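You operate a simulated robot arm through the tools that you are given. There is no shell and no other tool. Be economical: measure what you need, move in short steps, check, and stop when the job is done.

Carry out the task below with a simulated robot arm. There is one attempt and no reset: what you move stays moved.

Task
Put the yellow block on top of the grey spool. Put the orange and purple tray on the clamp board away on the shelf under the wooden bench. Put the bottle labelled "purple" from the wooden table on the top of the dryer hood and the bottle marked "water" on the right half of the end cover. Press the yellow step button two times. Close the right desk drawer. Take the blue screen from the top of the wall bench and leave it on the black cover. Open the high cupboard door, take the blue ribbon box from the floor of the high cupboard and leave it on top of the brown carton on the top of the grey bench, then shut the door. Take the green screen from the top of the wall bench and put it on the top of the grey bench. Shut the white vent cover. Open the right teal drawer, take the red tape roll from the top of the packing bench and leave it in the inside the right teal drawer, then shut the drawer. Do these in any order. Set down upright: bottle.

Only the result counts: the job must be done as asked and must still hold three seconds after the hand-in. Knocking over, shifting, dropping, spilling or breaking anything else fails it. A push-on lid holds only when it is set on centred and level and pressed home; a screw cap is set on level and turned clockwise until tight.

Robot
A 6-joint arm with a two-finger gripper on a trunk, on a base that drives. Base frame: it is fixed to the floor where the robot stands at the start and does not move with it; the origin is under the middle of the robot, x ahead of it, y to its left, z up. Lengths are in cm, angles in degrees, forces in N, time in s.
With the tool pointing down near the work surface it reaches from about 34 to 84 cm from the robot's upright axis, wherever it stands. Its first joint turns from -166.0 to 166.0 degrees. Places, roughly: black cover (22x17x2 cm) [30, -660, 90]; blue ribbon box [300, -550, 150]; blue screen (19x4x25 cm) [300, -610, 100]; carton [125, -650, 75]; clear bottle, pink bottle [-375, -175, 75]; green screen (19x4x25 cm) [300, -610, 100]; grey spool (6x6x5 cm) [60, 150, 130]; high cupboard door [300, -570, 170]; inside the right teal drawer [280, -70, 70]; orange and purple tray (16x5x4 cm) [-100, -10, 80]; red tape roll (10x10x4 cm) [280, -60, 90]; right desk drawer [-630, -530, 70]; right half of the end cover [0, -230, 110]; right teal drawer [270, -70, 70]; shelf under the wooden bench [-50, 290, 40]; top of the dryer hood [-530, 50, 110]; top of the grey bench [100, -660, 80]; white vent cover [320, -620, 180]; yellow block (4x4x3 cm) [50, -10, 80]; yellow step button [-430, -390, 90]. Payload 2.45 kg.
The TCP is the grasp point between the finger pads, 2 cm short of the fingertips. In the tool frame z runs along the fingers and y along their closing line. Largest opening 14 cm; the body of the gripper starts 16.8 cm behind the TCP.
Orientation is that of the tool frame in the base frame, as a unit quaternion [x, y, z, w]. With the fingers straight down and closing along the base's y, the tool's x points along the base's -x, its y along +y and its z along -z.

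Tools
- The arm moves only by the tool nudge_tool. Its argument "steps" is a list that holds one entry, the list of rows, each a list of 7 numbers: the shift along the base's x, y, z in cm, then the turn, a rotation vector about the base's x, y, z in degrees, then the closure in counts, from 0 (fully open) to 255 (shut). In form: [[[x, y, z, wx, wy, wz, claw], ...]]. A call has 1 to 10 rows; each row shifts and turns the commanded pose from where the row before left it. Rows are played at 5 a second. More than 5 cm and 8.6 degrees between two rows, or a gripper value outside its range, and nothing of the call is played. A pose out of reach is approached as far as the arm can. The call stops where the force on the tool passes 40 N (or 10 N more than at its start, if that is more) or the arm is blocked; 0.2 s more then pass. Each finger travels about 4.5 cm/s and halts on what it meets, pressing with about 35 N; the grip force reading is that of the motor and also rises with nothing between the fingers. The clock runs only during rows and for 0.2 s after the last one: add rows that do not move to give the fingers time. The reply holds the time, the measured pose of the TCP, the force on the tool along the base axes, the opening and the grip force, in the units named above and with some noise, with the torque about the TCP (base axes, N m) and any sound that the robot's microphone picked up.
- Cameras (640 x 400 px; columns grow to the right, rows downward): "scene" is now at [-0.71, 9.64, 184]; the picture's right is [-0.93, 0.38, 0.00], its down [0.35, 0.86, -0.36] and it looks along [-0.14, -0.34, -0.93] (base axes); focal length 284 px, centre (320, 200). "wrist" rides on the gripper at [7.8, 1.1, -20.9] in the tool frame; the picture's right is [-0.14, 0.99, 0.00], its down [-0.92, -0.13, -0.37] and it looks along [-0.37, -0.05, 0.93] (tool axes); focal length 280 px, centre (320, 200). There is no depth. A picture from a camera that has moved, and an enlarged one, comes with that camera's place and axes in the base frame and with its lens. The place of the scene camera against the robot may be out by one fixed shift of up to 2.5 cm in any direction.
- snapshot(camera): a new picture of that camera. It takes no simulated time.
- slide_trunk(by): slides the trunk up (or, below 0, down) by that many cm; the arm and the scene camera ride with it, the base frame stays. It gives what a move gives, with no picture.
- drive_base(legs): drives the robot by 1 to 6 legs, each [ahead, left, turn to the left] in cm, cm and degrees, along the robot's own axes; the way and the turn of a leg run together, so that a leg with both is an arc; at most 150 cm and 180 degrees a leg. The arm and the cameras ride along, it lands a little off, and it stops where it bumps. It gives what a move gives.
- aim_head(pan, tilt): turns the head with the scene camera to pan (to the left, within 143 degrees either way) and tilt (down, from -29 to 69), counted from straight ahead of the robot. It gives what a move gives.
- close_up(camera, box): a new picture of the part [left, top, right, bottom] of that camera's present view, enlarged. It takes no simulated time.
- sign_off(): hands the job in; it is judged then, once.

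Go step by step. Nothing tells you exact positions but the pictures and the camera data: compare them with the known pose of the tool, close in by small moves and look again before you grip or let go. The budget is 556 turns and 354 pictures, counting those below and the enlarged ones. Unless the task says otherwise, let go and move clear before handing in.

The tools are called after "Call:" as a command line: name --argument value ..., lists and objects as JSON in quotes. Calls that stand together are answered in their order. nudge_tool: Moves the arm, as the interface text tells. Its arguments: {"type":"object","properties":{"steps":{"type":"array","items":{"type":"array","items":{"type":"array","items":{"type":"number"}}}}},"required":["steps"]} The other tools are called the same way: slide_trunk (by) slides the trunk up or down; drive_base (legs) drives the base; aim_head (pan, tilt) turns the head that bears the scene camera; snapshot (camera) takes a picture; close_up (camera, box) takes an enlarged picture of a part of a camera's view; sign_off () hands the job in.

At the start:

```text
clock: 0.0
position: [-43.43, -23.31, 109.15]
tool_rot: [-0.001, 1.0, 0.0, 0.0]
wrist_force: [-0.1, 0.3, 0.8]
torque: [0.02, -0.05, 0.01]
gripper_width: 14.0
grasp_force: 0.0
trunk travel left (down, up): [-10.0, 13.0]
robot x, y, heading: [-0.04, 0.02, 0.2]
head pan, tilt: [-112.1, 68.8]
```

scene: 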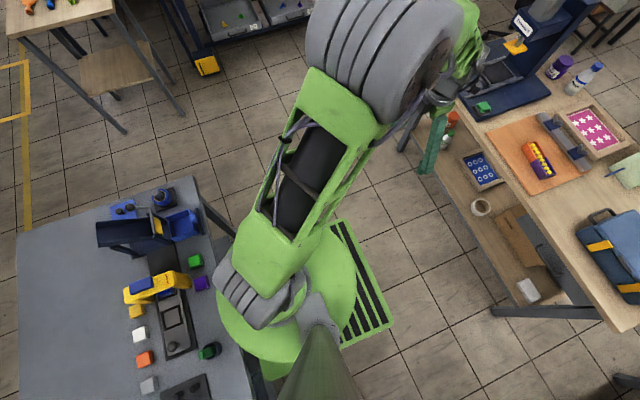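
wrist: 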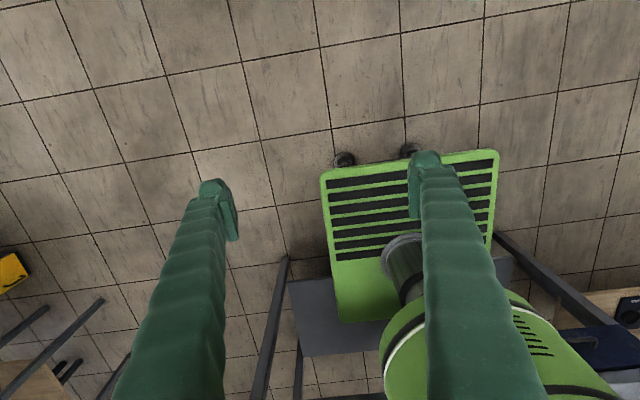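

I see a grey table on the +x side with coloured blocks and a wooden table on the -x side with the clamp board. First I look ahead at the grey table.

Call:
aim_head --pan 0 --tilt 50

Call:
snapshot --camera "scene"

Call:
aim_head --pan 70 --tilt 25

Call:
snapshot --camera "scene"

Call:
aim_head --pan 140 --tilt 25

Call:
snapshot --camera "scene"

Call:
aim_head --pan -70 --tilt 15

Call:
snapshot --camera "scene"

Call:
aim_head --pan -140 --tilt 15

Call:
snapshot --camera "scene"

```text
clock: 1.9
position: [-43.38, -23.29, 109.02]
tool_rot: [0.0, 1.0, 0.0, 0.0]
wrist_force: [0.3, 0.5, -0.2]
torque: [0.02, 0.01, 0.0]
gripper_width: 14.0
grasp_force: 0.1
trunk travel left (down, up): [-10.0, 13.0]
robot x, y, heading: [-0.27, 0.08, -0.0]
head pan, tilt: [0.0, 50.0]
```

```text
351 pictures are left
camera scene: at [9.09, 14.82, 186.19], right [0.0, -1.0, 0.0], down [-0.77, 0.0, -0.64], along [0.64, 0.0, -0.77], focal length 284 px, centre (320, 200)
```

scene: 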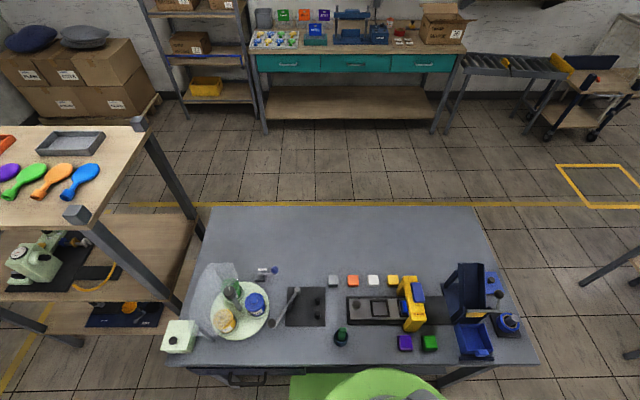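

```text
clock: 3.3
position: [-43.52, -23.31, 109.16]
tool_rot: [0.0, 1.0, -0.001, 0.0]
wrist_force: [-0.3, 0.2, -0.7]
torque: [0.0, -0.03, -0.02]
gripper_width: 14.02
grasp_force: 0.2
trunk travel left (down, up): [-10.0, 13.0]
robot x, y, heading: [-0.2, -0.25, -0.0]
head pan, tilt: [70.0, 25.0]
```

```text
350 pictures are left
camera scene: at [4.55, 23.48, 189.94], right [0.94, -0.34, 0.0], down [-0.14, -0.4, -0.91], along [0.31, 0.85, -0.42], focal length 284 px, centre (320, 200)
```

scene: 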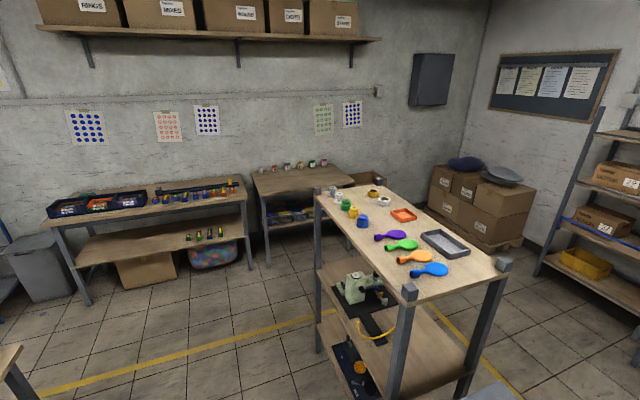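

```text
clock: 4.7
position: [-43.53, -23.31, 109.06]
tool_rot: [0.0, 1.0, 0.0, 0.0]
wrist_force: [-0.3, -0.2, 0.0]
torque: [0.0, -0.01, 0.01]
gripper_width: 14.02
grasp_force: 0.0
trunk travel left (down, up): [-10.0, 13.0]
robot x, y, heading: [-0.04, -0.07, -0.1]
head pan, tilt: [140.0, 25.0]
```

```text
349 pictures are left
camera scene: at [-5.66, 20.75, 189.94], right [0.64, 0.77, 0.0], down [0.32, -0.27, -0.91], along [-0.69, 0.58, -0.42], focal length 284 px, centre (320, 200)
```

scene: 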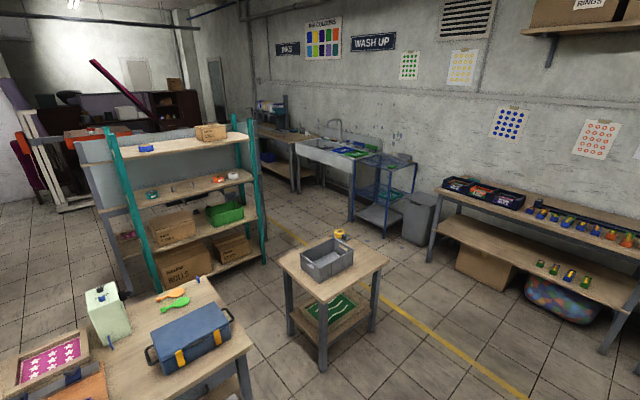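

```text
clock: 7.8
position: [-43.44, -23.28, 109.09]
tool_rot: [-0.001, 1.0, 0.0, 0.001]
wrist_force: [-0.1, 0.9, 0.1]
torque: [-0.02, -0.06, 0.0]
gripper_width: 14.0
grasp_force: 0.1
trunk travel left (down, up): [-10.0, 13.0]
robot x, y, heading: [-0.03, 0.25, -0.1]
head pan, tilt: [-70.0, 15.0]
```

```text
348 pictures are left
camera scene: at [4.59, 6.04, 191.57], right [-0.94, -0.34, 0.0], down [-0.09, 0.24, -0.97], along [0.33, -0.91, -0.26], focal length 284 px, centre (320, 200)
```

scene: 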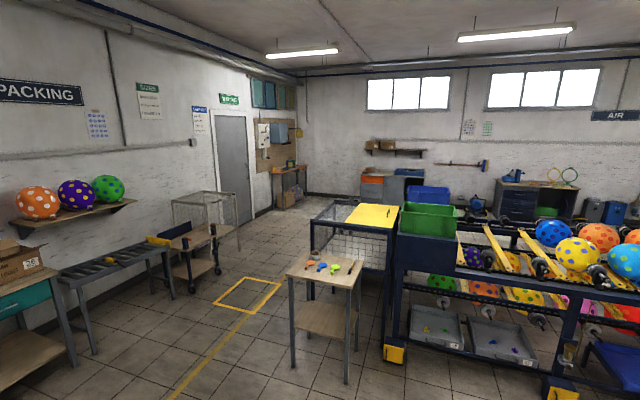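

```text
clock: 9.2
position: [-43.4, -23.28, 109.0]
tool_rot: [0.0, 1.0, 0.0, 0.0]
wrist_force: [-0.2, 0.4, -0.2]
torque: [0.01, 0.03, -0.01]
gripper_width: 14.0
grasp_force: 0.1
trunk travel left (down, up): [-10.0, 13.0]
robot x, y, heading: [0.14, 0.06, -0.1]
head pan, tilt: [-140.0, 15.0]
```

```text
347 pictures are left
camera scene: at [-5.76, 8.81, 191.57], right [-0.64, 0.77, 0.0], down [0.2, 0.17, -0.97], along [-0.74, -0.62, -0.26], focal length 284 px, centre (320, 200)
```

scene: 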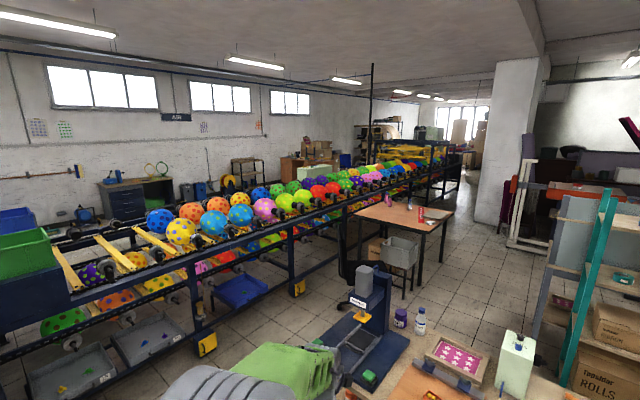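

The room is mapped roughly; the yellow block is at about (55,-13). I swing the arm from the rear round the right side to the front, over free floor.

Call:
nudge_tool --steps '[[[2.53, -4.2, 0, 0, 0, 4.5, 0], [2.93, -3.93, 0, 0, 0, 4.5, 0], [3.31, -3.62, 0, 0, 0, 4.5, 0], [3.65, -3.27, 0, 0, 0, 4.5, 0], [3.96, -2.89, 0, 0, 0, 4.5, 0], [4.22, -2.48, 0, 0, 0, 4.5, 0], [4.45, -2.05, 0, 0, 0, 4.5, 0], [4.63, -1.6, 0, 0, 0, 4.5, 0], [4.77, -1.13, 0, 0, 0, 4.5, 0], [4.86, -0.65, 0, 0, 0, 4.5, 0]]]'

Call:
nudge_tool --steps '[[[4.9, -0.17, 0, 0, 0, 4.5, 0], [4.89, 0.32, 0, 0, 0, 4.5, 0], [4.83, 0.8, 0, 0, 0, 4.5, 0], [4.73, 1.28, 0, 0, 0, 4.5, 0], [4.58, 1.74, 0, 0, 0, 4.5, 0], [4.38, 2.19, 0, 0, 0, 4.5, 0], [4.14, 2.62, 0, 0, 0, 4.5, 0], [3.86, 3.01, 0, 0, 0, 4.5, 0], [3.55, 3.38, 0, 0, 0, 4.5, 0], [3.19, 3.72, 0, 0, 0, 4.5, 0]]]'

Call:
aim_head --pan -15 --tilt 60

Call:
snapshot --camera "scene"

Call:
snapshot --camera "wrist"

```text
clock: 11.4
position: [-3.95, -49.12, 108.94]
tool_rot: [-0.383, 0.924, -0.001, -0.001]
wrist_force: [0.9, 0.0, -1.6]
torque: [0.01, 0.04, -0.02]
gripper_width: 13.99
grasp_force: 0.2
trunk travel left (down, up): [-10.0, 13.0]
robot x, y, heading: [0.01, 0.02, 0.1]
head pan, tilt: [-140.0, 15.0]
```

```text
clock: 13.6
position: [38.8, -29.98, 108.97]
tool_rot: [0.707, -0.707, 0.0, 0.0]
wrist_force: [-0.7, 0.4, -0.4]
torque: [-0.02, 0.01, 0.01]
gripper_width: 14.02
grasp_force: 0.1
trunk travel left (down, up): [-10.0, 13.0]
robot x, y, heading: [-0.07, -0.0, -0.3]
head pan, tilt: [-140.0, 15.0]
```

```text
clock: 15.6
position: [38.75, -30.12, 108.89]
tool_rot: [0.707, -0.707, 0.0, 0.0]
wrist_force: [0.2, -0.4, 0.2]
torque: [0.0, 0.02, -0.01]
gripper_width: 14.02
grasp_force: 0.0
trunk travel left (down, up): [-10.0, 13.0]
robot x, y, heading: [-0.17, -0.09, -0.2]
head pan, tilt: [-15.0, 60.0]
```

```text
346 pictures are left
camera scene: at [7.83, 13.09, 184.94], right [-0.26, -0.97, 0.0], down [-0.84, 0.22, -0.5], along [0.48, -0.13, -0.87], focal length 284 px, centre (320, 200)
```

scene: 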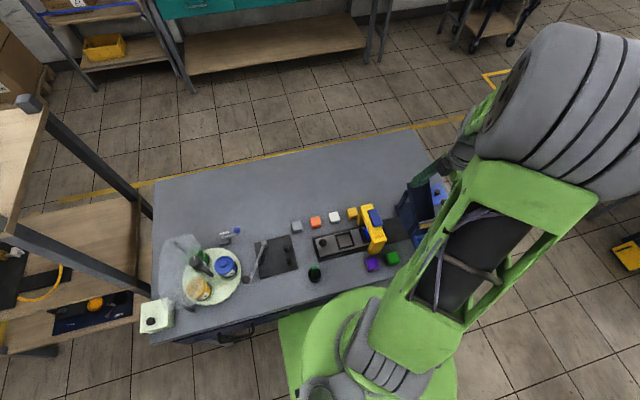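

```text
345 pictures are left
camera wrist: at [37.52, -38.08, 129.73], right [-0.99, 0.14, 0.0], down [0.13, 0.92, 0.37], along [0.05, 0.37, -0.93], focal length 280 px, centre (320, 200)
```

wrist: 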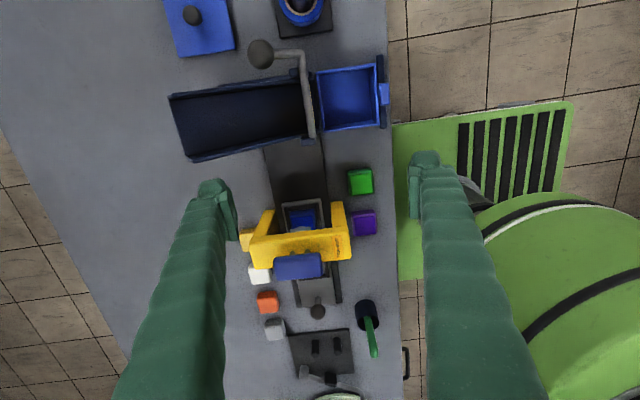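

The yellow block is partly hidden behind the yellow jig, at roughly (55.5,-13). I move over it and look straight from the wrist.

Call:
nudge_tool --steps '[[[4.2, 4.2, 0, 0, 0, 0, 0], [4.2, 4.2, 0, 0, 0, 0, 0], [4.2, 4.2, 0, 0, 0, 0, 80], [4.2, 4.2, 0, 0, 0, 0, 120]]]'

Call:
snapshot --camera "wrist"

Call:
snapshot --camera "scene"

```text
refused: row 1 steps farther than a row can; nothing moved
```

```text
344 pictures are left
camera wrist: at [37.52, -38.08, 129.73], right [-0.99, 0.14, 0.0], down [0.13, 0.92, 0.37], along [0.05, 0.37, -0.93], focal length 280 px, centre (320, 200)
```

wrist: 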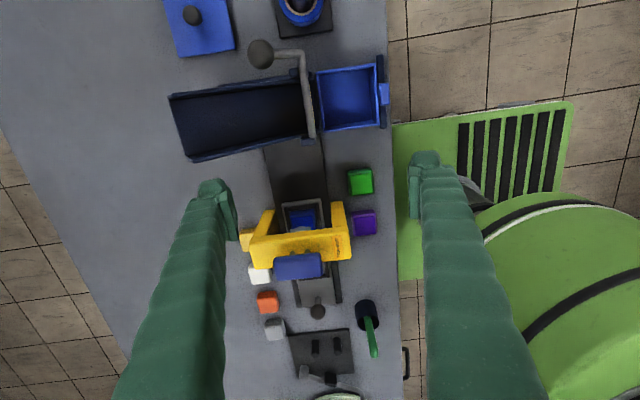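

```text
343 pictures are left
camera scene: at [7.83, 13.09, 184.94], right [-0.26, -0.97, 0.0], down [-0.84, 0.22, -0.5], along [0.48, -0.13, -0.87], focal length 284 px, centre (320, 200)
```

scene: 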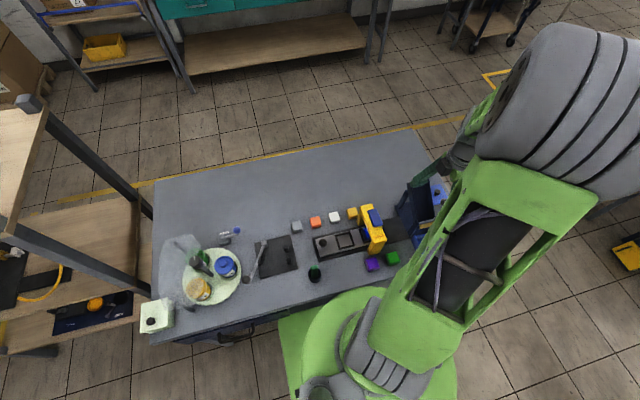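

Only the step size was too large; I repeat it with rows under 5 cm.

Call:
nudge_tool --steps '[[[3.4, 3.4, 0, 0, 0, 0, 0], [3.4, 3.4, 0, 0, 0, 0, 0], [3.4, 3.4, 0, 0, 0, 0, 80], [3.4, 3.4, 0, 0, 0, 0, 120], [3.4, 3.4, 0, 0, 0, 0, 120]]]'

Call:
snapshot --camera "wrist"

```text
clock: 16.8
position: [55.91, -13.37, 109.01]
tool_rot: [-0.707, 0.707, 0.001, -0.001]
wrist_force: [0.4, 0.7, -0.1]
torque: [0.0, 0.04, 0.01]
gripper_width: 7.38
grasp_force: 0.1
trunk travel left (down, up): [-10.0, 13.0]
robot x, y, heading: [0.05, 0.01, -0.1]
head pan, tilt: [-15.0, 60.0]
```

```text
342 pictures are left
camera wrist: at [54.86, -21.22, 129.82], right [-0.99, 0.14, 0.0], down [0.13, 0.92, 0.37], along [0.05, 0.36, -0.93], focal length 280 px, centre (320, 200)
```

wrist: 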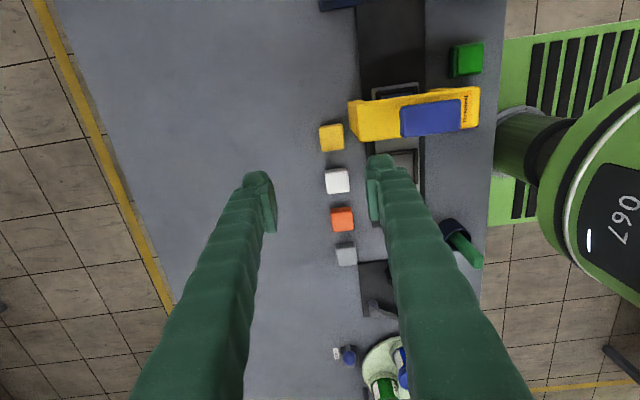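

The block is at about (54.0,-13.8) with the jig right at its -x side, so I will grip along y from a slightly +x position. I turn the tool 90° and look again.

Call:
nudge_tool --steps '[[[0, 0, 0, 0, 0, 8.5, 120], [0, 0, 0, 0, 0, 8.5, 120], [0, 0, 0, 0, 0, 8.5, 120], [0, 0, 0, 0, 0, 8.5, 120], [0, 0, 0, 0, 0, 8.5, 120], [0, 0, 0, 0, 0, 8.5, 120], [0, 0, 0, 0, 0, 8.5, 120], [0, 0, 0, 0, 0, 8.5, 120], [0, 0, 0, 0, 0, 8.5, 120], [0, 0, 0, 0, 0, 8.5, 120]]]'

Call:
nudge_tool --steps '[[[0, 0, -4, 0, 0, 5, 120], [0, 0, -4, 0, 0, 0, 120]]]'

Call:
snapshot --camera "wrist"

Call:
snapshot --camera "scene"

```text
clock: 19.0
position: [56.21, -7.59, 108.05]
tool_rot: [0.997, -0.067, 0.004, 0.043]
wrist_force: [0.0, 0.7, 0.3]
torque: [-0.03, 0.02, 0.0]
gripper_width: 7.38
grasp_force: 0.1
out of reach, approached as far as the arm can: row 9, 10
trunk travel left (down, up): [-10.0, 13.0]
robot x, y, heading: [0.31, -0.55, 0.1]
head pan, tilt: [-15.0, 60.0]
```

```text
clock: 19.6
position: [55.94, -5.26, 99.14]
tool_rot: [0.999, -0.024, 0.007, 0.046]
wrist_force: [-1.0, 0.4, -0.3]
torque: [-0.05, 0.04, 0.0]
gripper_width: 7.41
grasp_force: 0.0
out of reach, approached as far as the arm can: row 1
trunk travel left (down, up): [-10.0, 13.0]
robot x, y, heading: [0.39, -0.17, -0.1]
head pan, tilt: [-15.0, 60.0]
```

```text
341 pictures are left
camera wrist: at [63.41, -4.96, 120.08], right [-0.19, -0.98, 0.09], down [-0.92, 0.21, 0.34], along [-0.35, -0.02, -0.94], focal length 280 px, centre (320, 200)
```

wrist: 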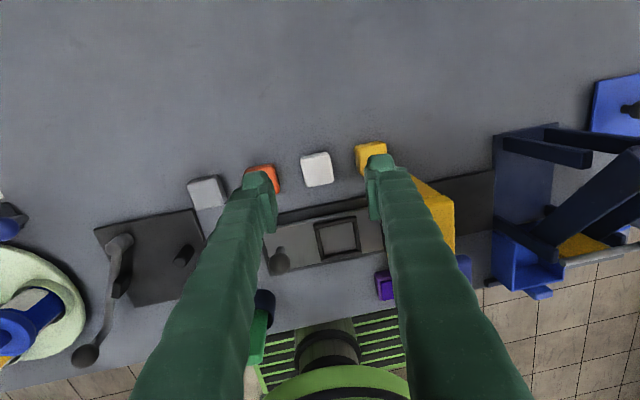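

```text
340 pictures are left
camera scene: at [7.92, 13.15, 184.92], right [-0.26, -0.97, 0.0], down [-0.84, 0.22, -0.5], along [0.48, -0.13, -0.87], focal length 284 px, centre (320, 200)
```

scene: 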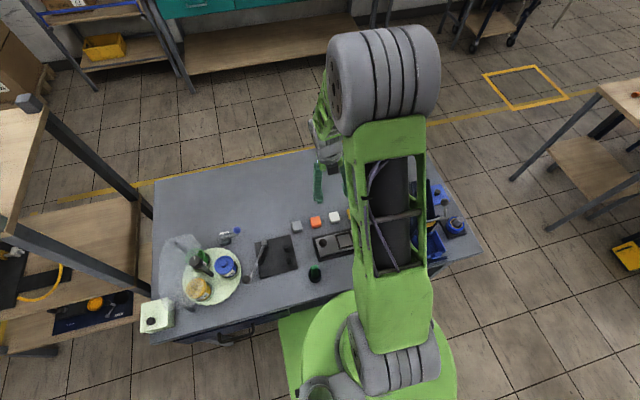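

The last wrist turn hit a joint limit, so I back off the turn, raise the tool, and shift the robot to its right, which gives the wrist room.

Call:
nudge_tool --steps '[[[0, 0, 4.5, 0, 0, -7, 120], [0, 0, 4.5, 0, 0, -7, 120], [0, 0, 4.5, 0, 0, -7, 120], [0, 0, 4.5, 0, 0, -7, 120], [0, 0, 3, 0, 0, 0, 120]]]'

Call:
drive_base --legs '[[-8, -32, 0]]'

```text
clock: 20.8
position: [55.92, -4.85, 120.43]
tool_rot: [0.962, -0.267, -0.005, 0.046]
wrist_force: [-0.2, -0.1, 0.8]
torque: [0.0, -0.04, -0.02]
gripper_width: 7.42
grasp_force: 0.1
trunk travel left (down, up): [-10.0, 13.0]
robot x, y, heading: [0.46, -0.06, 0.1]
head pan, tilt: [-15.0, 60.0]
```

```text
clock: 24.2
position: [47.75, -37.35, 120.35]
tool_rot: [0.963, -0.267, -0.004, 0.045]
wrist_force: [-0.2, -0.1, 0.3]
torque: [0.0, 0.06, 0.02]
gripper_width: 7.42
grasp_force: 0.0
trunk travel left (down, up): [-10.0, 13.0]
robot x, y, heading: [-8.35, -31.95, -0.0]
head pan, tilt: [-15.0, 60.0]
```

Now I level the tool, turn it to close along y, and move back over the block.

Call:
nudge_tool --steps '[[[1.24, 3.92, 0, 4.9, -1.8, 0, 120], [1.24, 3.92, 0, 0, 0, 8, 120], [1.24, 3.92, 0, 0, 0, 8, 120], [1.24, 3.92, 0, 0, 0, 8, 120], [1.24, 3.92, 0, 0, 0, 7, 120], [1.24, 3.92, 0, 0, 0, 0, 120], [0, 0, -4.5, 0, 0, 0, 120], [0, 0, -4.5, 0, 0, 0, 120]]]'

Call:
snapshot --camera "wrist"

```text
clock: 26.0
position: [55.13, -13.77, 111.35]
tool_rot: [1.0, 0.001, -0.001, 0.001]
wrist_force: [-0.4, -0.3, 0.2]
torque: [0.03, 0.02, -0.02]
gripper_width: 7.39
grasp_force: 0.1
trunk travel left (down, up): [-10.0, 13.0]
robot x, y, heading: [-8.01, -32.09, -0.4]
head pan, tilt: [-15.0, 60.0]
```

```text
339 pictures are left
camera wrist: at [62.9, -14.84, 132.26], right [-0.14, -0.99, 0.0], down [-0.92, 0.13, 0.37], along [-0.37, 0.05, -0.93], focal length 280 px, centre (320, 200)
```

wrist: 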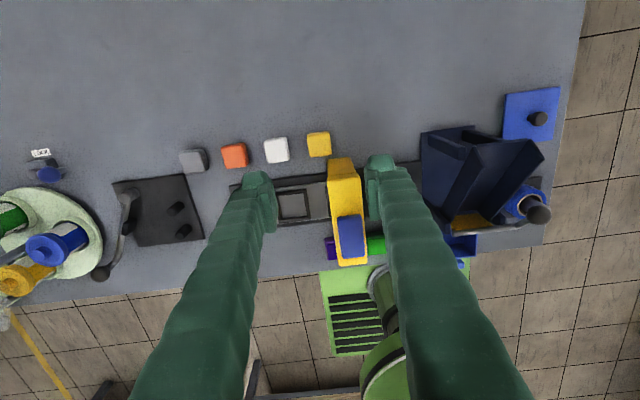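

The block is at about (53.5,-13.5), top near z 80; the jig stays at x<52.5. I go down part way at x≈55 and check.

Call:
nudge_tool --steps '[[[0.1, 0.2, -4.5, 0, 0, 0, 125], [0, 0, -4.5, 0, 0, 0, 125], [0, 0, -4.5, 0, 0, 0, 125], [0, 0, -4, 0, 0, 0, 125]]]'

Call:
snapshot --camera "wrist"

```text
clock: 27.0
position: [55.59, -13.42, 94.0]
tool_rot: [1.0, 0.002, 0.0, 0.001]
wrist_force: [-0.3, 0.4, -1.1]
torque: [0.01, 0.04, -0.02]
gripper_width: 7.15
grasp_force: 0.1
trunk travel left (down, up): [-10.0, 13.0]
robot x, y, heading: [-7.97, -32.21, -0.2]
head pan, tilt: [-15.0, 60.0]
```

```text
338 pictures are left
camera wrist: at [63.38, -14.59, 114.79], right [-0.14, -0.99, 0.0], down [-0.92, 0.13, 0.37], along [-0.37, 0.05, -0.93], focal length 280 px, centre (320, 200)
```

wrist: 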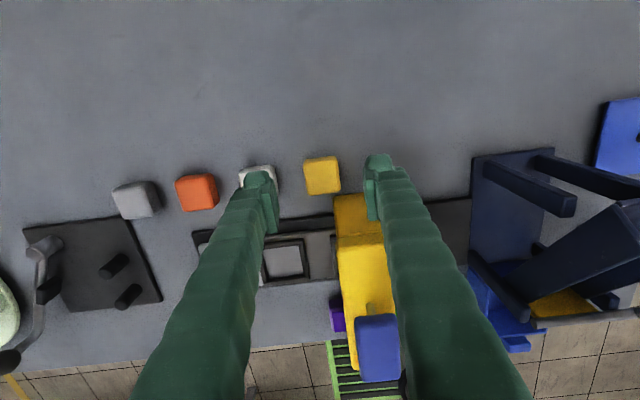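

Aligned. I go down to the block with a slightly narrower opening.

Call:
nudge_tool --steps '[[[-0.4, 0, -4.5, 0, 0, 0, 140], [0, 0, -4.5, 0, 0, 0, 140], [0, 0, -3, 0, 0, 0, 140], [0, 0, -1.5, 0, 0, 0, 140], [0, 0, -1, 0, 0, 0, 140]]]'

Call:
snapshot --camera "wrist"

```text
clock: 27.8
position: [55.11, -13.51, 83.9]
tool_rot: [1.0, 0.001, -0.002, 0.002]
wrist_force: [-6.8, -0.8, 13.6]
torque: [0.49, 0.14, 0.23]
gripper_width: 6.26
grasp_force: 0.0
trunk travel left (down, up): [-10.0, 13.0]
robot x, y, heading: [-8.06, -32.47, -0.1]
head pan, tilt: [-15.0, 60.0]
stopped in row 3: the force on the tool passed its limit at 81 N (the readings are from after the stop); the commanded pose is now the measured one
```

```text
337 pictures are left
camera wrist: at [62.88, -14.74, 104.69], right [-0.14, -0.99, 0.0], down [-0.92, 0.13, 0.37], along [-0.37, 0.05, -0.93], focal length 280 px, centre (320, 200)
```

wrist: 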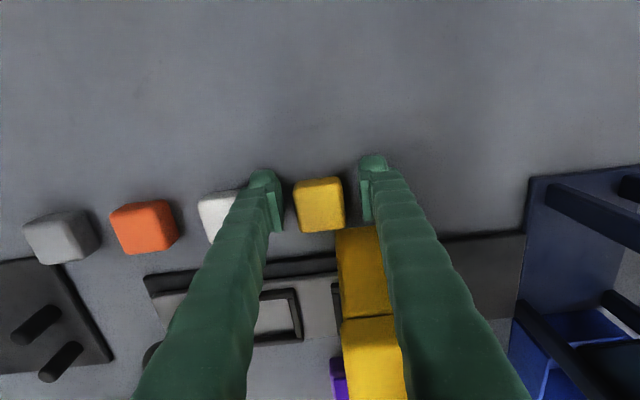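

Contact came on the +y finger, probably brushing the white block's edge. I lift, narrow the opening, and look before going down again.

Call:
nudge_tool --steps '[[[0, 0, 2, 0, 0, 0, 140], [0, 0, 1, 0, 0, 0, 160], [0, 0, 0, 0, 0, 0, 160], [0, 0, 0, 0, 0, 0, 160]]]'

Call:
close_up --camera "wrist" --box '[180, 130, 440, 292]'

```text
clock: 28.8
position: [55.17, -13.56, 86.86]
tool_rot: [1.0, -0.001, -0.001, 0.001]
wrist_force: [0.0, -0.7, 0.4]
torque: [-0.02, -0.01, -0.02]
gripper_width: 5.22
grasp_force: 0.0
trunk travel left (down, up): [-10.0, 13.0]
robot x, y, heading: [-8.07, -31.97, -0.3]
head pan, tilt: [-15.0, 60.0]
```

```text
2.46 times, centred on (310, 211) of wrist
camera zoom: at [62.96, -14.81, 107.59], right [-0.14, -0.99, 0.0], down [-0.92, 0.13, 0.37], along [-0.37, 0.05, -0.93], focal length 690 px, centre (345, 173)
```

zoom: 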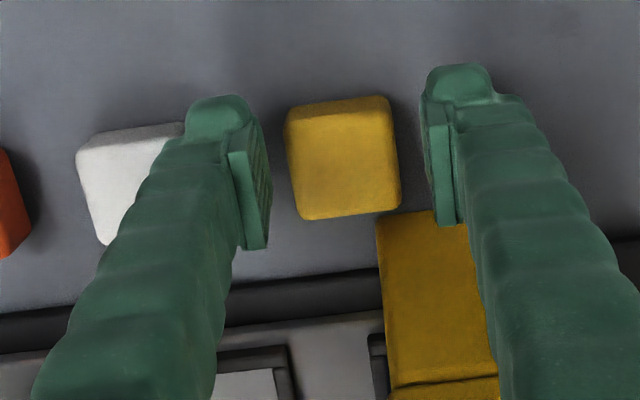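

Centred on the block now. I descend gently.

Call:
nudge_tool --steps '[[[-0.2, 0, -2, 0, 0, 0, 160], [0, 0, -1.5, 0, 0, 0, 160], [0, 0, -0.8, 0, 0, 0, 160]]]'

Call:
close_up --camera "wrist" --box '[180, 130, 440, 292]'

```text
clock: 29.4
position: [55.03, -13.58, 83.85]
tool_rot: [1.0, 0.001, -0.001, 0.001]
wrist_force: [-11.1, -3.6, 24.0]
torque: [0.07, 0.26, 0.06]
gripper_width: 5.16
grasp_force: 0.1
trunk travel left (down, up): [-10.0, 13.0]
robot x, y, heading: [-8.26, -32.44, -0.1]
head pan, tilt: [-15.0, 60.0]
stopped in row 3: the force on the tool passed its limit at 46 N (the readings are from after the stop); the commanded pose is now the measured one
```

```text
2.46 times, centred on (310, 211) of wrist
camera zoom: at [62.7, -14.73, 104.75], right [-0.14, -0.99, 0.0], down [-0.92, 0.13, 0.37], along [-0.37, 0.05, -0.93], focal length 690 px, centre (345, 173)
```

zoom: 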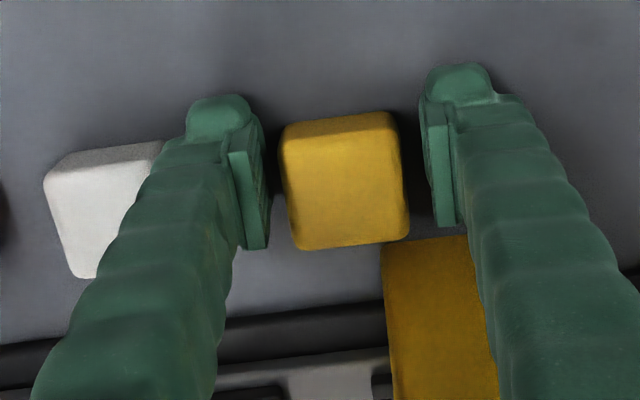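

Both fingertips are on the table (surface ≈ 81.9). I lift a few millimetres and close on the block.

Call:
nudge_tool --steps '[[[0, 0, 0.3, 0, 0, 0, 160], [0, 0, 0, 0, 0, 0, 200], [0, 0, 0, 0, 0, 0, 255], [0, 0, 0, 0, 0, 0, 255], [0, 0, 0, 0, 0, 0, 255]]]'

Call:
nudge_tool --steps '[[[0, 0, 1.5, 0, 0, 0, 255], [0, 0, 4, 0, 0, 0, 255], [0, 0, 4.5, 0, 0, 0, 255], [0, 0, 4.5, 0, 0, 0, 255], [0, 0, 4.5, 0, 0, 0, 255], [0, 0, 4.5, 0, 0, 0, 255], [0, 0, 4.5, 0, 0, 0, 255]]]'

Call:
snapshot --camera "wrist"

```text
clock: 30.6
position: [55.13, -13.58, 83.96]
tool_rot: [1.0, 0.0, -0.001, 0.002]
wrist_force: [0.4, -0.5, -0.2]
torque: [0.0, -0.04, -0.02]
gripper_width: 3.81
grasp_force: 34.6
trunk travel left (down, up): [-10.0, 13.0]
robot x, y, heading: [-8.14, -32.16, -0.1]
head pan, tilt: [-15.0, 60.0]
```

```text
clock: 32.2
position: [55.22, -13.47, 111.92]
tool_rot: [1.0, 0.001, 0.0, 0.001]
wrist_force: [0.1, 0.5, -0.2]
torque: [0.04, -0.06, -0.01]
gripper_width: 3.84
grasp_force: 34.8
trunk travel left (down, up): [-10.0, 13.0]
robot x, y, heading: [-7.76, -32.31, -0.1]
head pan, tilt: [-15.0, 60.0]
```

```text
334 pictures are left
camera wrist: at [62.93, -14.66, 132.81], right [-0.14, -0.99, 0.0], down [-0.92, 0.13, 0.37], along [-0.37, 0.05, -0.93], focal length 280 px, centre (320, 200)
```

wrist: 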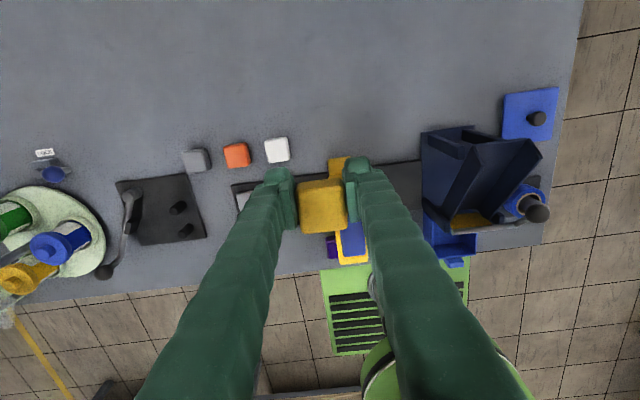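

Block in hand, the others undisturbed. I raise the tool and drive over towards the tall table with the spools.

Call:
nudge_tool --steps '[[[0, -1, 4.8, 0, 0, 0, 255], [0, -1, 4.8, 0, 0, 0, 255], [0, -1, 4.8, 0, 0, 0, 255], [0, -1, 4.8, 0, 0, 0, 255], [0, -1, 4.8, 0, 0, 0, 255], [0, -1, 4.8, 0, 0, 0, 255], [0, -1, 4.8, 0, 0, 0, 255]]]'

Call:
drive_base --legs '[[-25, 0, 0], [0, 140, 0]]'

Call:
aim_head --pan 35 --tilt 30

Call:
snapshot --camera "scene"

```text
clock: 33.8
position: [55.16, -20.59, 145.81]
tool_rot: [1.0, 0.001, -0.001, 0.001]
wrist_force: [0.0, -0.4, -0.9]
torque: [0.02, 0.01, 0.01]
gripper_width: 3.84
grasp_force: 35.2
trunk travel left (down, up): [-10.0, 13.0]
robot x, y, heading: [-8.43, -32.34, -0.2]
head pan, tilt: [-15.0, 60.0]
```

```text
clock: 47.5
position: [28.48, 118.31, 145.69]
tool_rot: [1.0, 0.012, -0.001, 0.001]
wrist_force: [-0.6, -0.4, 0.1]
torque: [-0.02, 0.03, -0.01]
gripper_width: 3.83
grasp_force: 35.0
trunk travel left (down, up): [-10.0, 13.0]
robot x, y, heading: [-34.15, 104.89, 1.3]
head pan, tilt: [-15.0, 60.0]
```

```text
clock: 48.6
position: [28.58, 118.34, 145.75]
tool_rot: [1.0, 0.013, -0.001, 0.001]
wrist_force: [-0.6, -0.4, 0.0]
torque: [-0.01, -0.03, 0.01]
gripper_width: 3.8
grasp_force: 34.9
trunk travel left (down, up): [-10.0, 13.0]
robot x, y, heading: [-34.02, 105.33, 1.1]
head pan, tilt: [35.0, 30.0]
```

```text
333 pictures are left
camera scene: at [-26.02, 125.3, 189.14], right [0.59, -0.81, 0.0], down [-0.4, -0.3, -0.87], along [0.7, 0.51, -0.5], focal length 284 px, centre (320, 200)
```

scene: 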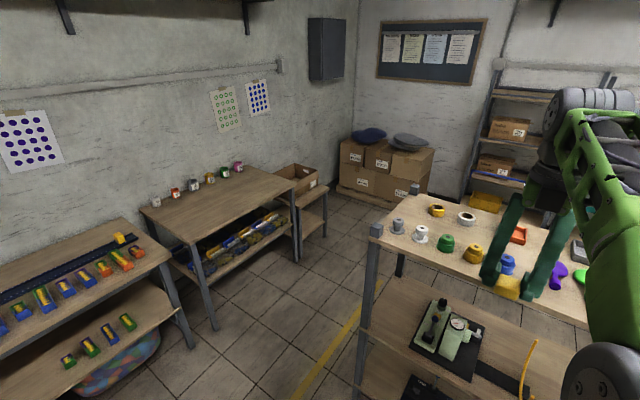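

The grey spool stands at the left corner of the tall table, about (61,152). I drive closer so it is in comfortable reach.

Call:
drive_base --legs '[[0, 28, 0], [30, 0, -1]]'

Call:
snapshot --camera "wrist"

Call:
snapshot --camera "scene"

```text
clock: 53.3
position: [58.28, 145.41, 145.68]
tool_rot: [1.0, 0.002, -0.001, 0.001]
wrist_force: [-0.4, 0.0, -0.5]
torque: [0.01, 0.1, 0.0]
gripper_width: 3.84
grasp_force: 35.4
trunk travel left (down, up): [-10.0, 13.0]
robot x, y, heading: [-5.31, 133.65, 0.1]
head pan, tilt: [35.0, 30.0]
```

```text
332 pictures are left
camera wrist: at [65.96, 144.22, 166.5], right [-0.13, -0.99, 0.0], down [-0.92, 0.12, 0.37], along [-0.37, 0.05, -0.93], focal length 280 px, centre (320, 200)
```

wrist: 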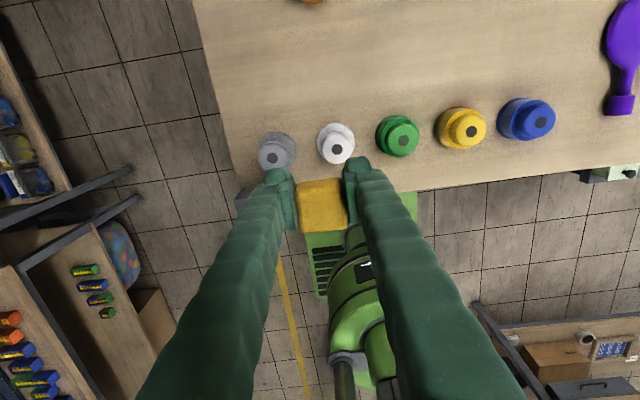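

```text
331 pictures are left
camera scene: at [3.84, 153.41, 189.14], right [0.58, -0.82, 0.0], down [-0.41, -0.29, -0.87], along [0.71, 0.5, -0.5], focal length 284 px, centre (320, 200)
```

scene: 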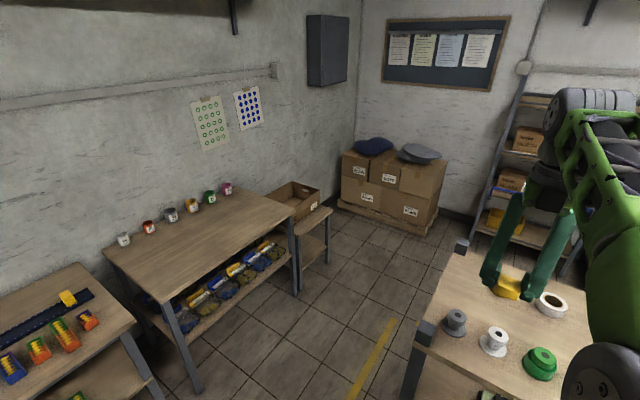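

I lower a bit beside the spools to measure the grey spool's top by parallax.

Call:
nudge_tool --steps '[[[1, -3.4, -4, 0, 0, 0, 255], [0, -3.5, -4, 0, 0, 0, 255]]]'

Call:
snapshot --camera "wrist"

```text
refused: row 1 steps farther than a row can; nothing moved
```

```text
330 pictures are left
camera wrist: at [65.96, 144.22, 166.5], right [-0.13, -0.99, 0.0], down [-0.92, 0.12, 0.37], along [-0.37, 0.05, -0.93], focal length 280 px, centre (320, 200)
```

wrist: 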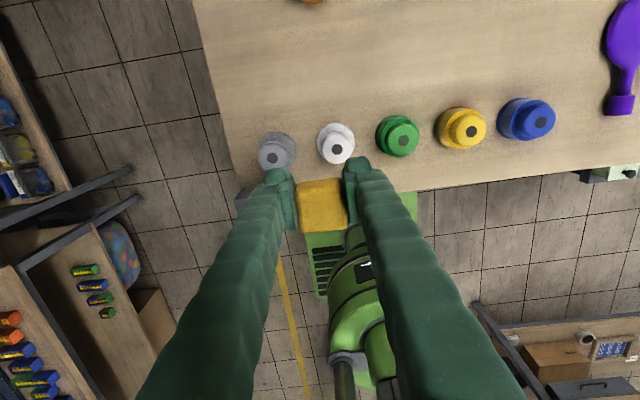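

Call:
nudge_tool --steps '[[[0.5, -3, -3, 0, 0, 0, 255], [0.5, -3, -3, 0, 0, 0, 255], [0, 0, -3, 0, 0, 0, 255]]]'

Call:
close_up --camera "wrist" --box '[120, 60, 440, 260]'

```text
clock: 54.1
position: [58.84, 140.59, 136.6]
tool_rot: [1.0, -0.001, -0.001, 0.003]
wrist_force: [-0.1, -0.6, -0.4]
torque: [-0.01, 0.01, 0.0]
gripper_width: 3.82
grasp_force: 35.0
out of reach, approached as far as the arm can: row 2
trunk travel left (down, up): [-10.0, 13.0]
robot x, y, heading: [-5.06, 133.21, 0.0]
head pan, tilt: [35.0, 30.0]
```

```text
2.00 times, centred on (280, 160) of wrist
camera zoom: at [66.57, 139.49, 157.36], right [-0.14, -0.99, 0.01], down [-0.92, 0.13, 0.37], along [-0.37, 0.05, -0.93], focal length 561 px, centre (400, 280)
```

zoom: 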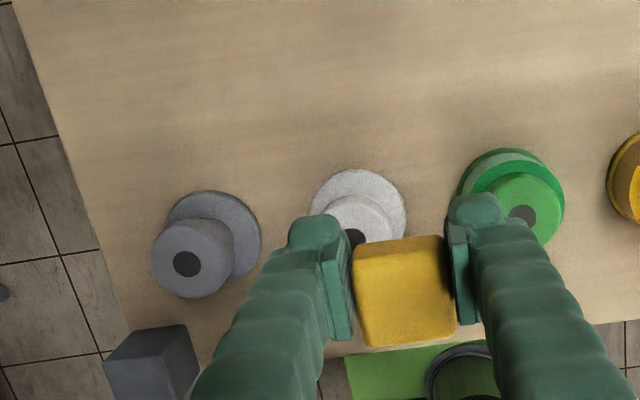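

Spool top ≈ (58.2,151.9,129.6). I move the block over it at a safe height.

Call:
nudge_tool --steps '[[[-0.1, 3.8, 0, 0, 0, 0, 255], [-0.1, 3.8, 0, 0, 0, 0, 255], [0, 3.85, 0, 0, 0, 0, 255], [0, 0, -2, 0, 0, 0, 255]]]'

Call:
close_up --camera "wrist" --box '[200, 100, 440, 250]'

Call:
aim_head --pan 20 --tilt 45

Call:
snapshot --camera "scene"

```text
clock: 55.1
position: [58.86, 151.94, 134.74]
tool_rot: [1.0, 0.003, -0.001, 0.001]
wrist_force: [-0.1, -0.2, -0.4]
torque: [0.0, 0.0, -0.02]
gripper_width: 3.84
grasp_force: 35.1
trunk travel left (down, up): [-10.0, 13.0]
robot x, y, heading: [-4.53, 133.28, 0.1]
head pan, tilt: [35.0, 30.0]
```

```text
2.67 times, centred on (320, 175) of wrist
camera zoom: at [66.56, 150.79, 155.57], right [-0.13, -0.99, 0.0], down [-0.92, 0.12, 0.37], along [-0.37, 0.05, -0.93], focal length 748 px, centre (320, 267)
```

zoom: 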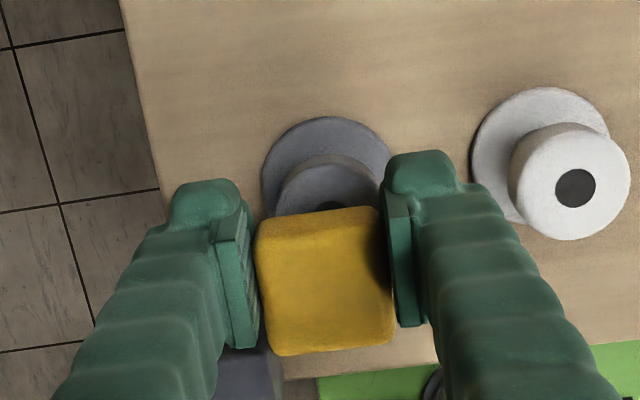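

```text
clock: 55.9
position: [58.78, 152.01, 134.82]
tool_rot: [1.0, 0.003, -0.001, 0.0]
wrist_force: [0.1, 0.6, 0.0]
torque: [-0.02, -0.01, -0.02]
gripper_width: 3.82
grasp_force: 34.6
trunk travel left (down, up): [-10.0, 13.0]
robot x, y, heading: [-4.92, 133.41, 0.3]
head pan, tilt: [20.0, 45.0]
```

```text
327 pictures are left
camera scene: at [3.96, 151.01, 186.89], right [0.34, -0.94, 0.0], down [-0.66, -0.24, -0.71], along [0.66, 0.24, -0.71], focal length 284 px, centre (320, 200)
```

scene: 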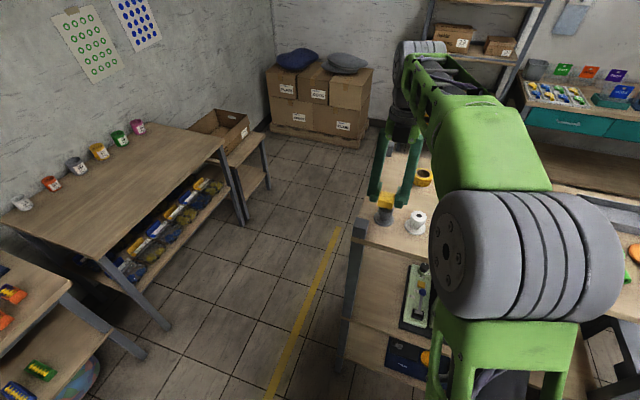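

The block sits over the spool within a few millimetres. I make a small correction and lower until it rests.

Call:
nudge_tool --steps '[[[0.2, -0.2, -1.5, 0, 0, 0, 255], [0, 0, -0.7, 0, 0, 0, 255], [0, 0, -0.5, 0, 0, 0, 255], [0, 0, -0.3, 0, 0, 0, 255]]]'

Call:
close_up --camera "scene" --box '[340, 130, 500, 250]'

```text
clock: 56.9
position: [58.93, 151.77, 132.2]
tool_rot: [1.0, 0.002, 0.003, 0.001]
wrist_force: [2.7, -1.0, 35.9]
torque: [-0.11, 0.02, 0.07]
gripper_width: 3.85
grasp_force: 35.2
trunk travel left (down, up): [-10.0, 13.0]
robot x, y, heading: [-5.19, 133.55, 0.3]
head pan, tilt: [20.0, 45.0]
```

```text
3.33 times, centred on (420, 190) of scene
camera zoom: at [3.71, 150.91, 186.94], right [0.34, -0.94, 0.0], down [-0.66, -0.24, -0.71], along [0.66, 0.24, -0.71], focal length 947 px, centre (-13, 233)
```

zoom: 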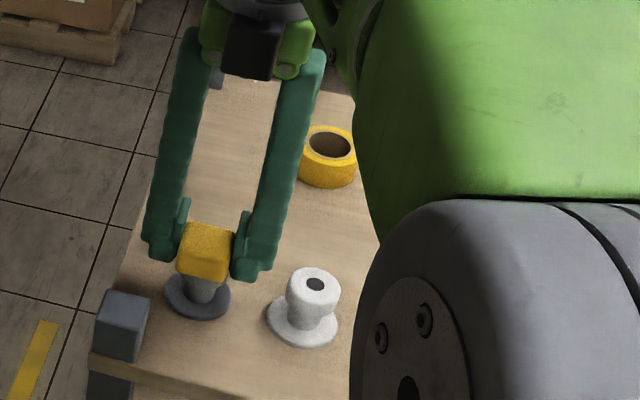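

It rests on the spool. I relieve the pressure, open modestly, and rise.

Call:
nudge_tool --steps '[[[0, 0, 0.25, 0, 0, 0, 255], [0, 0, 0, 0, 0, 0, 180], [0, 0, 0, 0, 0, 0, 150], [0, 0, 0, 0, 0, 0, 150], [0, 0, 3, 0, 0, 0, 150], [0, 0, 4, 0, 0, 0, 150], [0, 0, 4, 0, 0, 0, 150]]]'

Call:
close_up --camera "scene" --box '[340, 130, 500, 250]'

Call:
close_up --camera "wrist" --box '[200, 100, 440, 250]'

```text
clock: 58.5
position: [59.01, 151.79, 143.0]
tool_rot: [1.0, 0.002, -0.001, 0.001]
wrist_force: [-0.7, 0.4, -0.1]
torque: [0.0, -0.04, 0.01]
gripper_width: 5.78
grasp_force: 0.1
trunk travel left (down, up): [-10.0, 13.0]
robot x, y, heading: [-5.42, 133.45, -0.1]
head pan, tilt: [20.0, 45.0]
```

```text
3.33 times, centred on (420, 190) of scene
camera zoom: at [3.92, 150.98, 186.89], right [0.34, -0.94, 0.0], down [-0.66, -0.24, -0.71], along [0.66, 0.24, -0.71], focal length 947 px, centre (-13, 233)
```

zoom: 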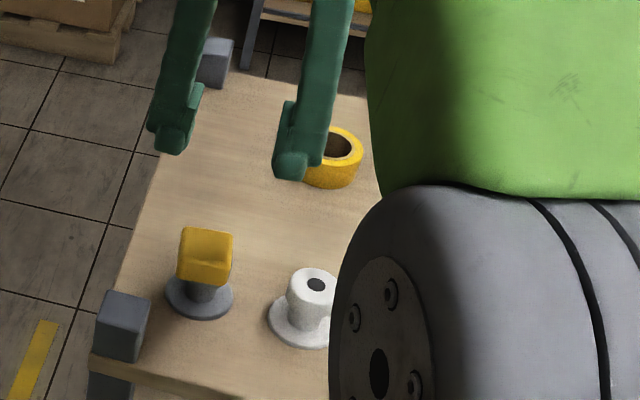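

```text
2.67 times, centred on (320, 175) of wrist
camera zoom: at [66.78, 150.59, 163.79], right [-0.13, -0.99, 0.0], down [-0.92, 0.12, 0.37], along [-0.37, 0.05, -0.93], focal length 748 px, centre (320, 267)
```

zoom: 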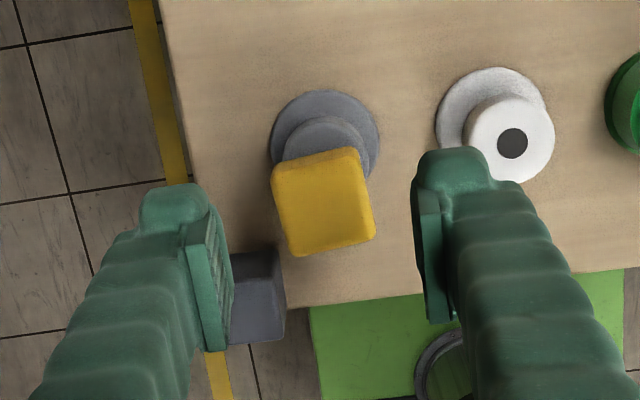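

The yellow block stands on the grey spool. Next the tray: I retract the arm, back off, turn round and drive to the wooden table.

Call:
nudge_tool --steps '[[[-4.7, -1.3, 0, 0, 0, 0, 100], [-4.7, -1.3, 0, 0, 0, 0, 0], [-4.7, -1.3, 0, 0, 0, 0, 0], [-4.7, -1.3, 0, 0, 0, 0, 0]]]'

Call:
drive_base --legs '[[-27, 0, 0], [0, 0, 180], [0, 145, 0]]'

Call:
aim_head --pan 0 --tilt 50

Call:
snapshot --camera "scene"

Call:
snapshot --camera "wrist"

```text
clock: 59.5
position: [39.93, 146.57, 142.84]
tool_rot: [1.0, 0.002, 0.0, 0.0]
wrist_force: [-0.7, 0.8, -0.6]
torque: [0.04, -0.1, 0.03]
gripper_width: 13.99
grasp_force: 0.0
trunk travel left (down, up): [-10.0, 13.0]
robot x, y, heading: [-5.03, 133.68, -0.0]
head pan, tilt: [20.0, 45.0]
```

```text
clock: 81.2
position: [-87.88, -23.13, 142.95]
tool_rot: [0.027, 1.0, 0.001, 0.001]
wrist_force: [0.2, -0.2, 0.2]
torque: [0.01, -0.03, 0.01]
gripper_width: 13.99
grasp_force: 0.1
trunk travel left (down, up): [-10.0, 13.0]
robot x, y, heading: [-41.89, -12.79, 177.0]
head pan, tilt: [20.0, 45.0]
```

```text
clock: 82.0
position: [-87.81, -23.18, 142.93]
tool_rot: [0.027, 1.0, 0.0, 0.001]
wrist_force: [0.2, -0.3, 0.2]
torque: [0.01, -0.01, 0.01]
gripper_width: 14.03
grasp_force: 0.1
trunk travel left (down, up): [-10.0, 13.0]
robot x, y, heading: [-41.86, -12.64, 176.8]
head pan, tilt: [0.0, 50.0]
```

```text
323 pictures are left
camera scene: at [-51.01, -25.45, 186.19], right [0.06, 1.0, 0.0], down [0.76, -0.04, -0.64], along [-0.64, 0.04, -0.77], focal length 284 px, centre (320, 200)
```

scene: 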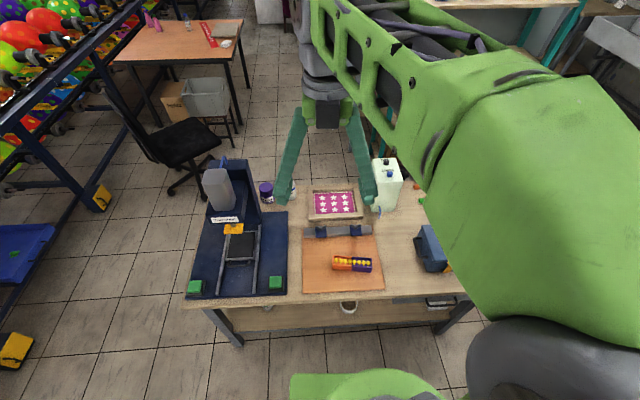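

```text
322 pictures are left
camera wrist: at [-95.7, -21.84, 163.7], right [0.19, 0.98, 0.0], down [0.91, -0.18, 0.37], along [0.36, -0.07, -0.93], focal length 280 px, centre (320, 200)
```

wrist: 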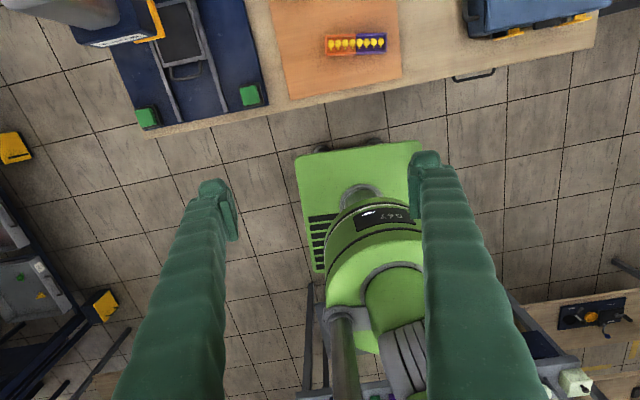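

The tray lies on the orange board at about (-104,-10). I move above it while turning the gripper to close across its short side.

Call:
nudge_tool --steps '[[[-1.5, 1.2, -3, 0, 0, -7.9, 0], [-1.5, 1.2, -3, 0, 0, -7.9, 0], [-1.5, 1.2, -3, 0, 0, -7.9, 0], [-1.5, 1.2, -3, 0, 0, -7.9, 0], [-1.5, 1.2, -3, 0, 0, -7.9, 0], [-1.5, 1.2, -3, 0, 0, -7.9, 0], [-1.5, 1.2, -3, 0, 0, -7.9, 0], [-1.5, 1.2, -3, 0, 0, -7.9, 0], [-1.5, 1.2, -3, 0, 0, -7.9, 0], [-1.5, 1.2, -3, 0, 0, -7.9, 0]]]'

Call:
nudge_tool --steps '[[[-1, 0.8, -3, 0, 0, -7.9, 0]]]'

Call:
snapshot --camera "wrist"

```text
clock: 84.2
position: [-103.0, -11.08, 112.9]
tool_rot: [0.658, 0.753, 0.001, 0.001]
wrist_force: [-0.4, 0.2, 0.1]
torque: [0.0, -0.04, -0.02]
gripper_width: 14.0
grasp_force: 0.1
trunk travel left (down, up): [-10.0, 13.0]
robot x, y, heading: [-41.99, -12.99, 176.8]
head pan, tilt: [0.0, 50.0]
```

```text
clock: 84.6
position: [-103.9, -10.19, 109.64]
tool_rot: [0.708, 0.706, 0.001, 0.002]
wrist_force: [0.7, 0.4, -0.9]
torque: [0.0, -0.02, 0.0]
gripper_width: 14.0
grasp_force: 0.1
trunk travel left (down, up): [-10.0, 13.0]
robot x, y, heading: [-42.2, -12.79, 176.9]
head pan, tilt: [0.0, 50.0]
```

```text
321 pictures are left
camera wrist: at [-103.01, -2.64, 130.51], right [0.99, -0.14, 0.0], down [-0.13, -0.92, 0.37], along [-0.05, -0.37, -0.93], focal length 280 px, centre (320, 200)
```

wrist: 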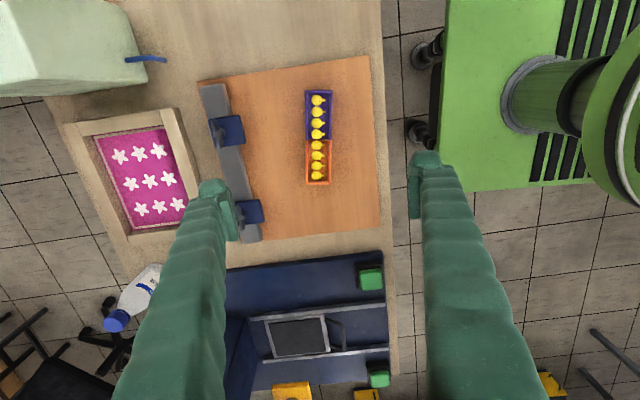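

The tray is centred at (-104.3,-10.5), rotated about 9°. I turn to match and descend part way.

Call:
nudge_tool --steps '[[[-0.4, -0.3, -4, 0, 0, -8.5, 60], [0, 0, -4, 0, 0, 0, 90], [0, 0, -4, 0, 0, 0, 90], [0, 0, -4, 0, 0, 0, 90]]]'

Call:
snapshot --camera "wrist"

```text
clock: 85.6
position: [-104.31, -10.81, 93.71]
tool_rot: [0.757, 0.653, 0.0, 0.001]
wrist_force: [-0.8, -0.6, 0.0]
torque: [-0.02, -0.04, 0.04]
gripper_width: 9.04
grasp_force: 0.1
trunk travel left (down, up): [-10.0, 13.0]
robot x, y, heading: [-41.95, -13.05, 176.9]
head pan, tilt: [0.0, 50.0]
```

```text
320 pictures are left
camera wrist: at [-102.23, -3.29, 114.58], right [0.96, -0.28, 0.0], down [-0.26, -0.89, 0.37], along [-0.1, -0.35, -0.93], focal length 280 px, centre (320, 200)
```

wrist: 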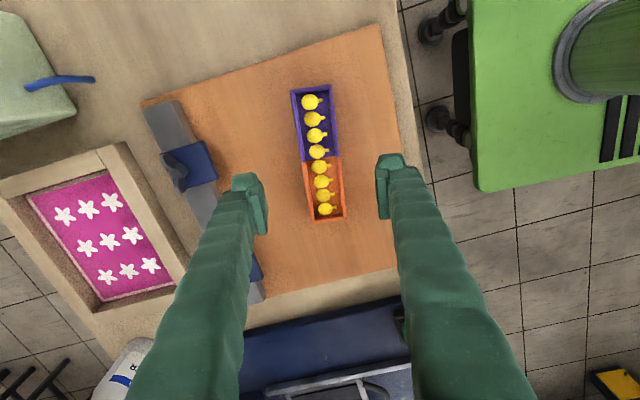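

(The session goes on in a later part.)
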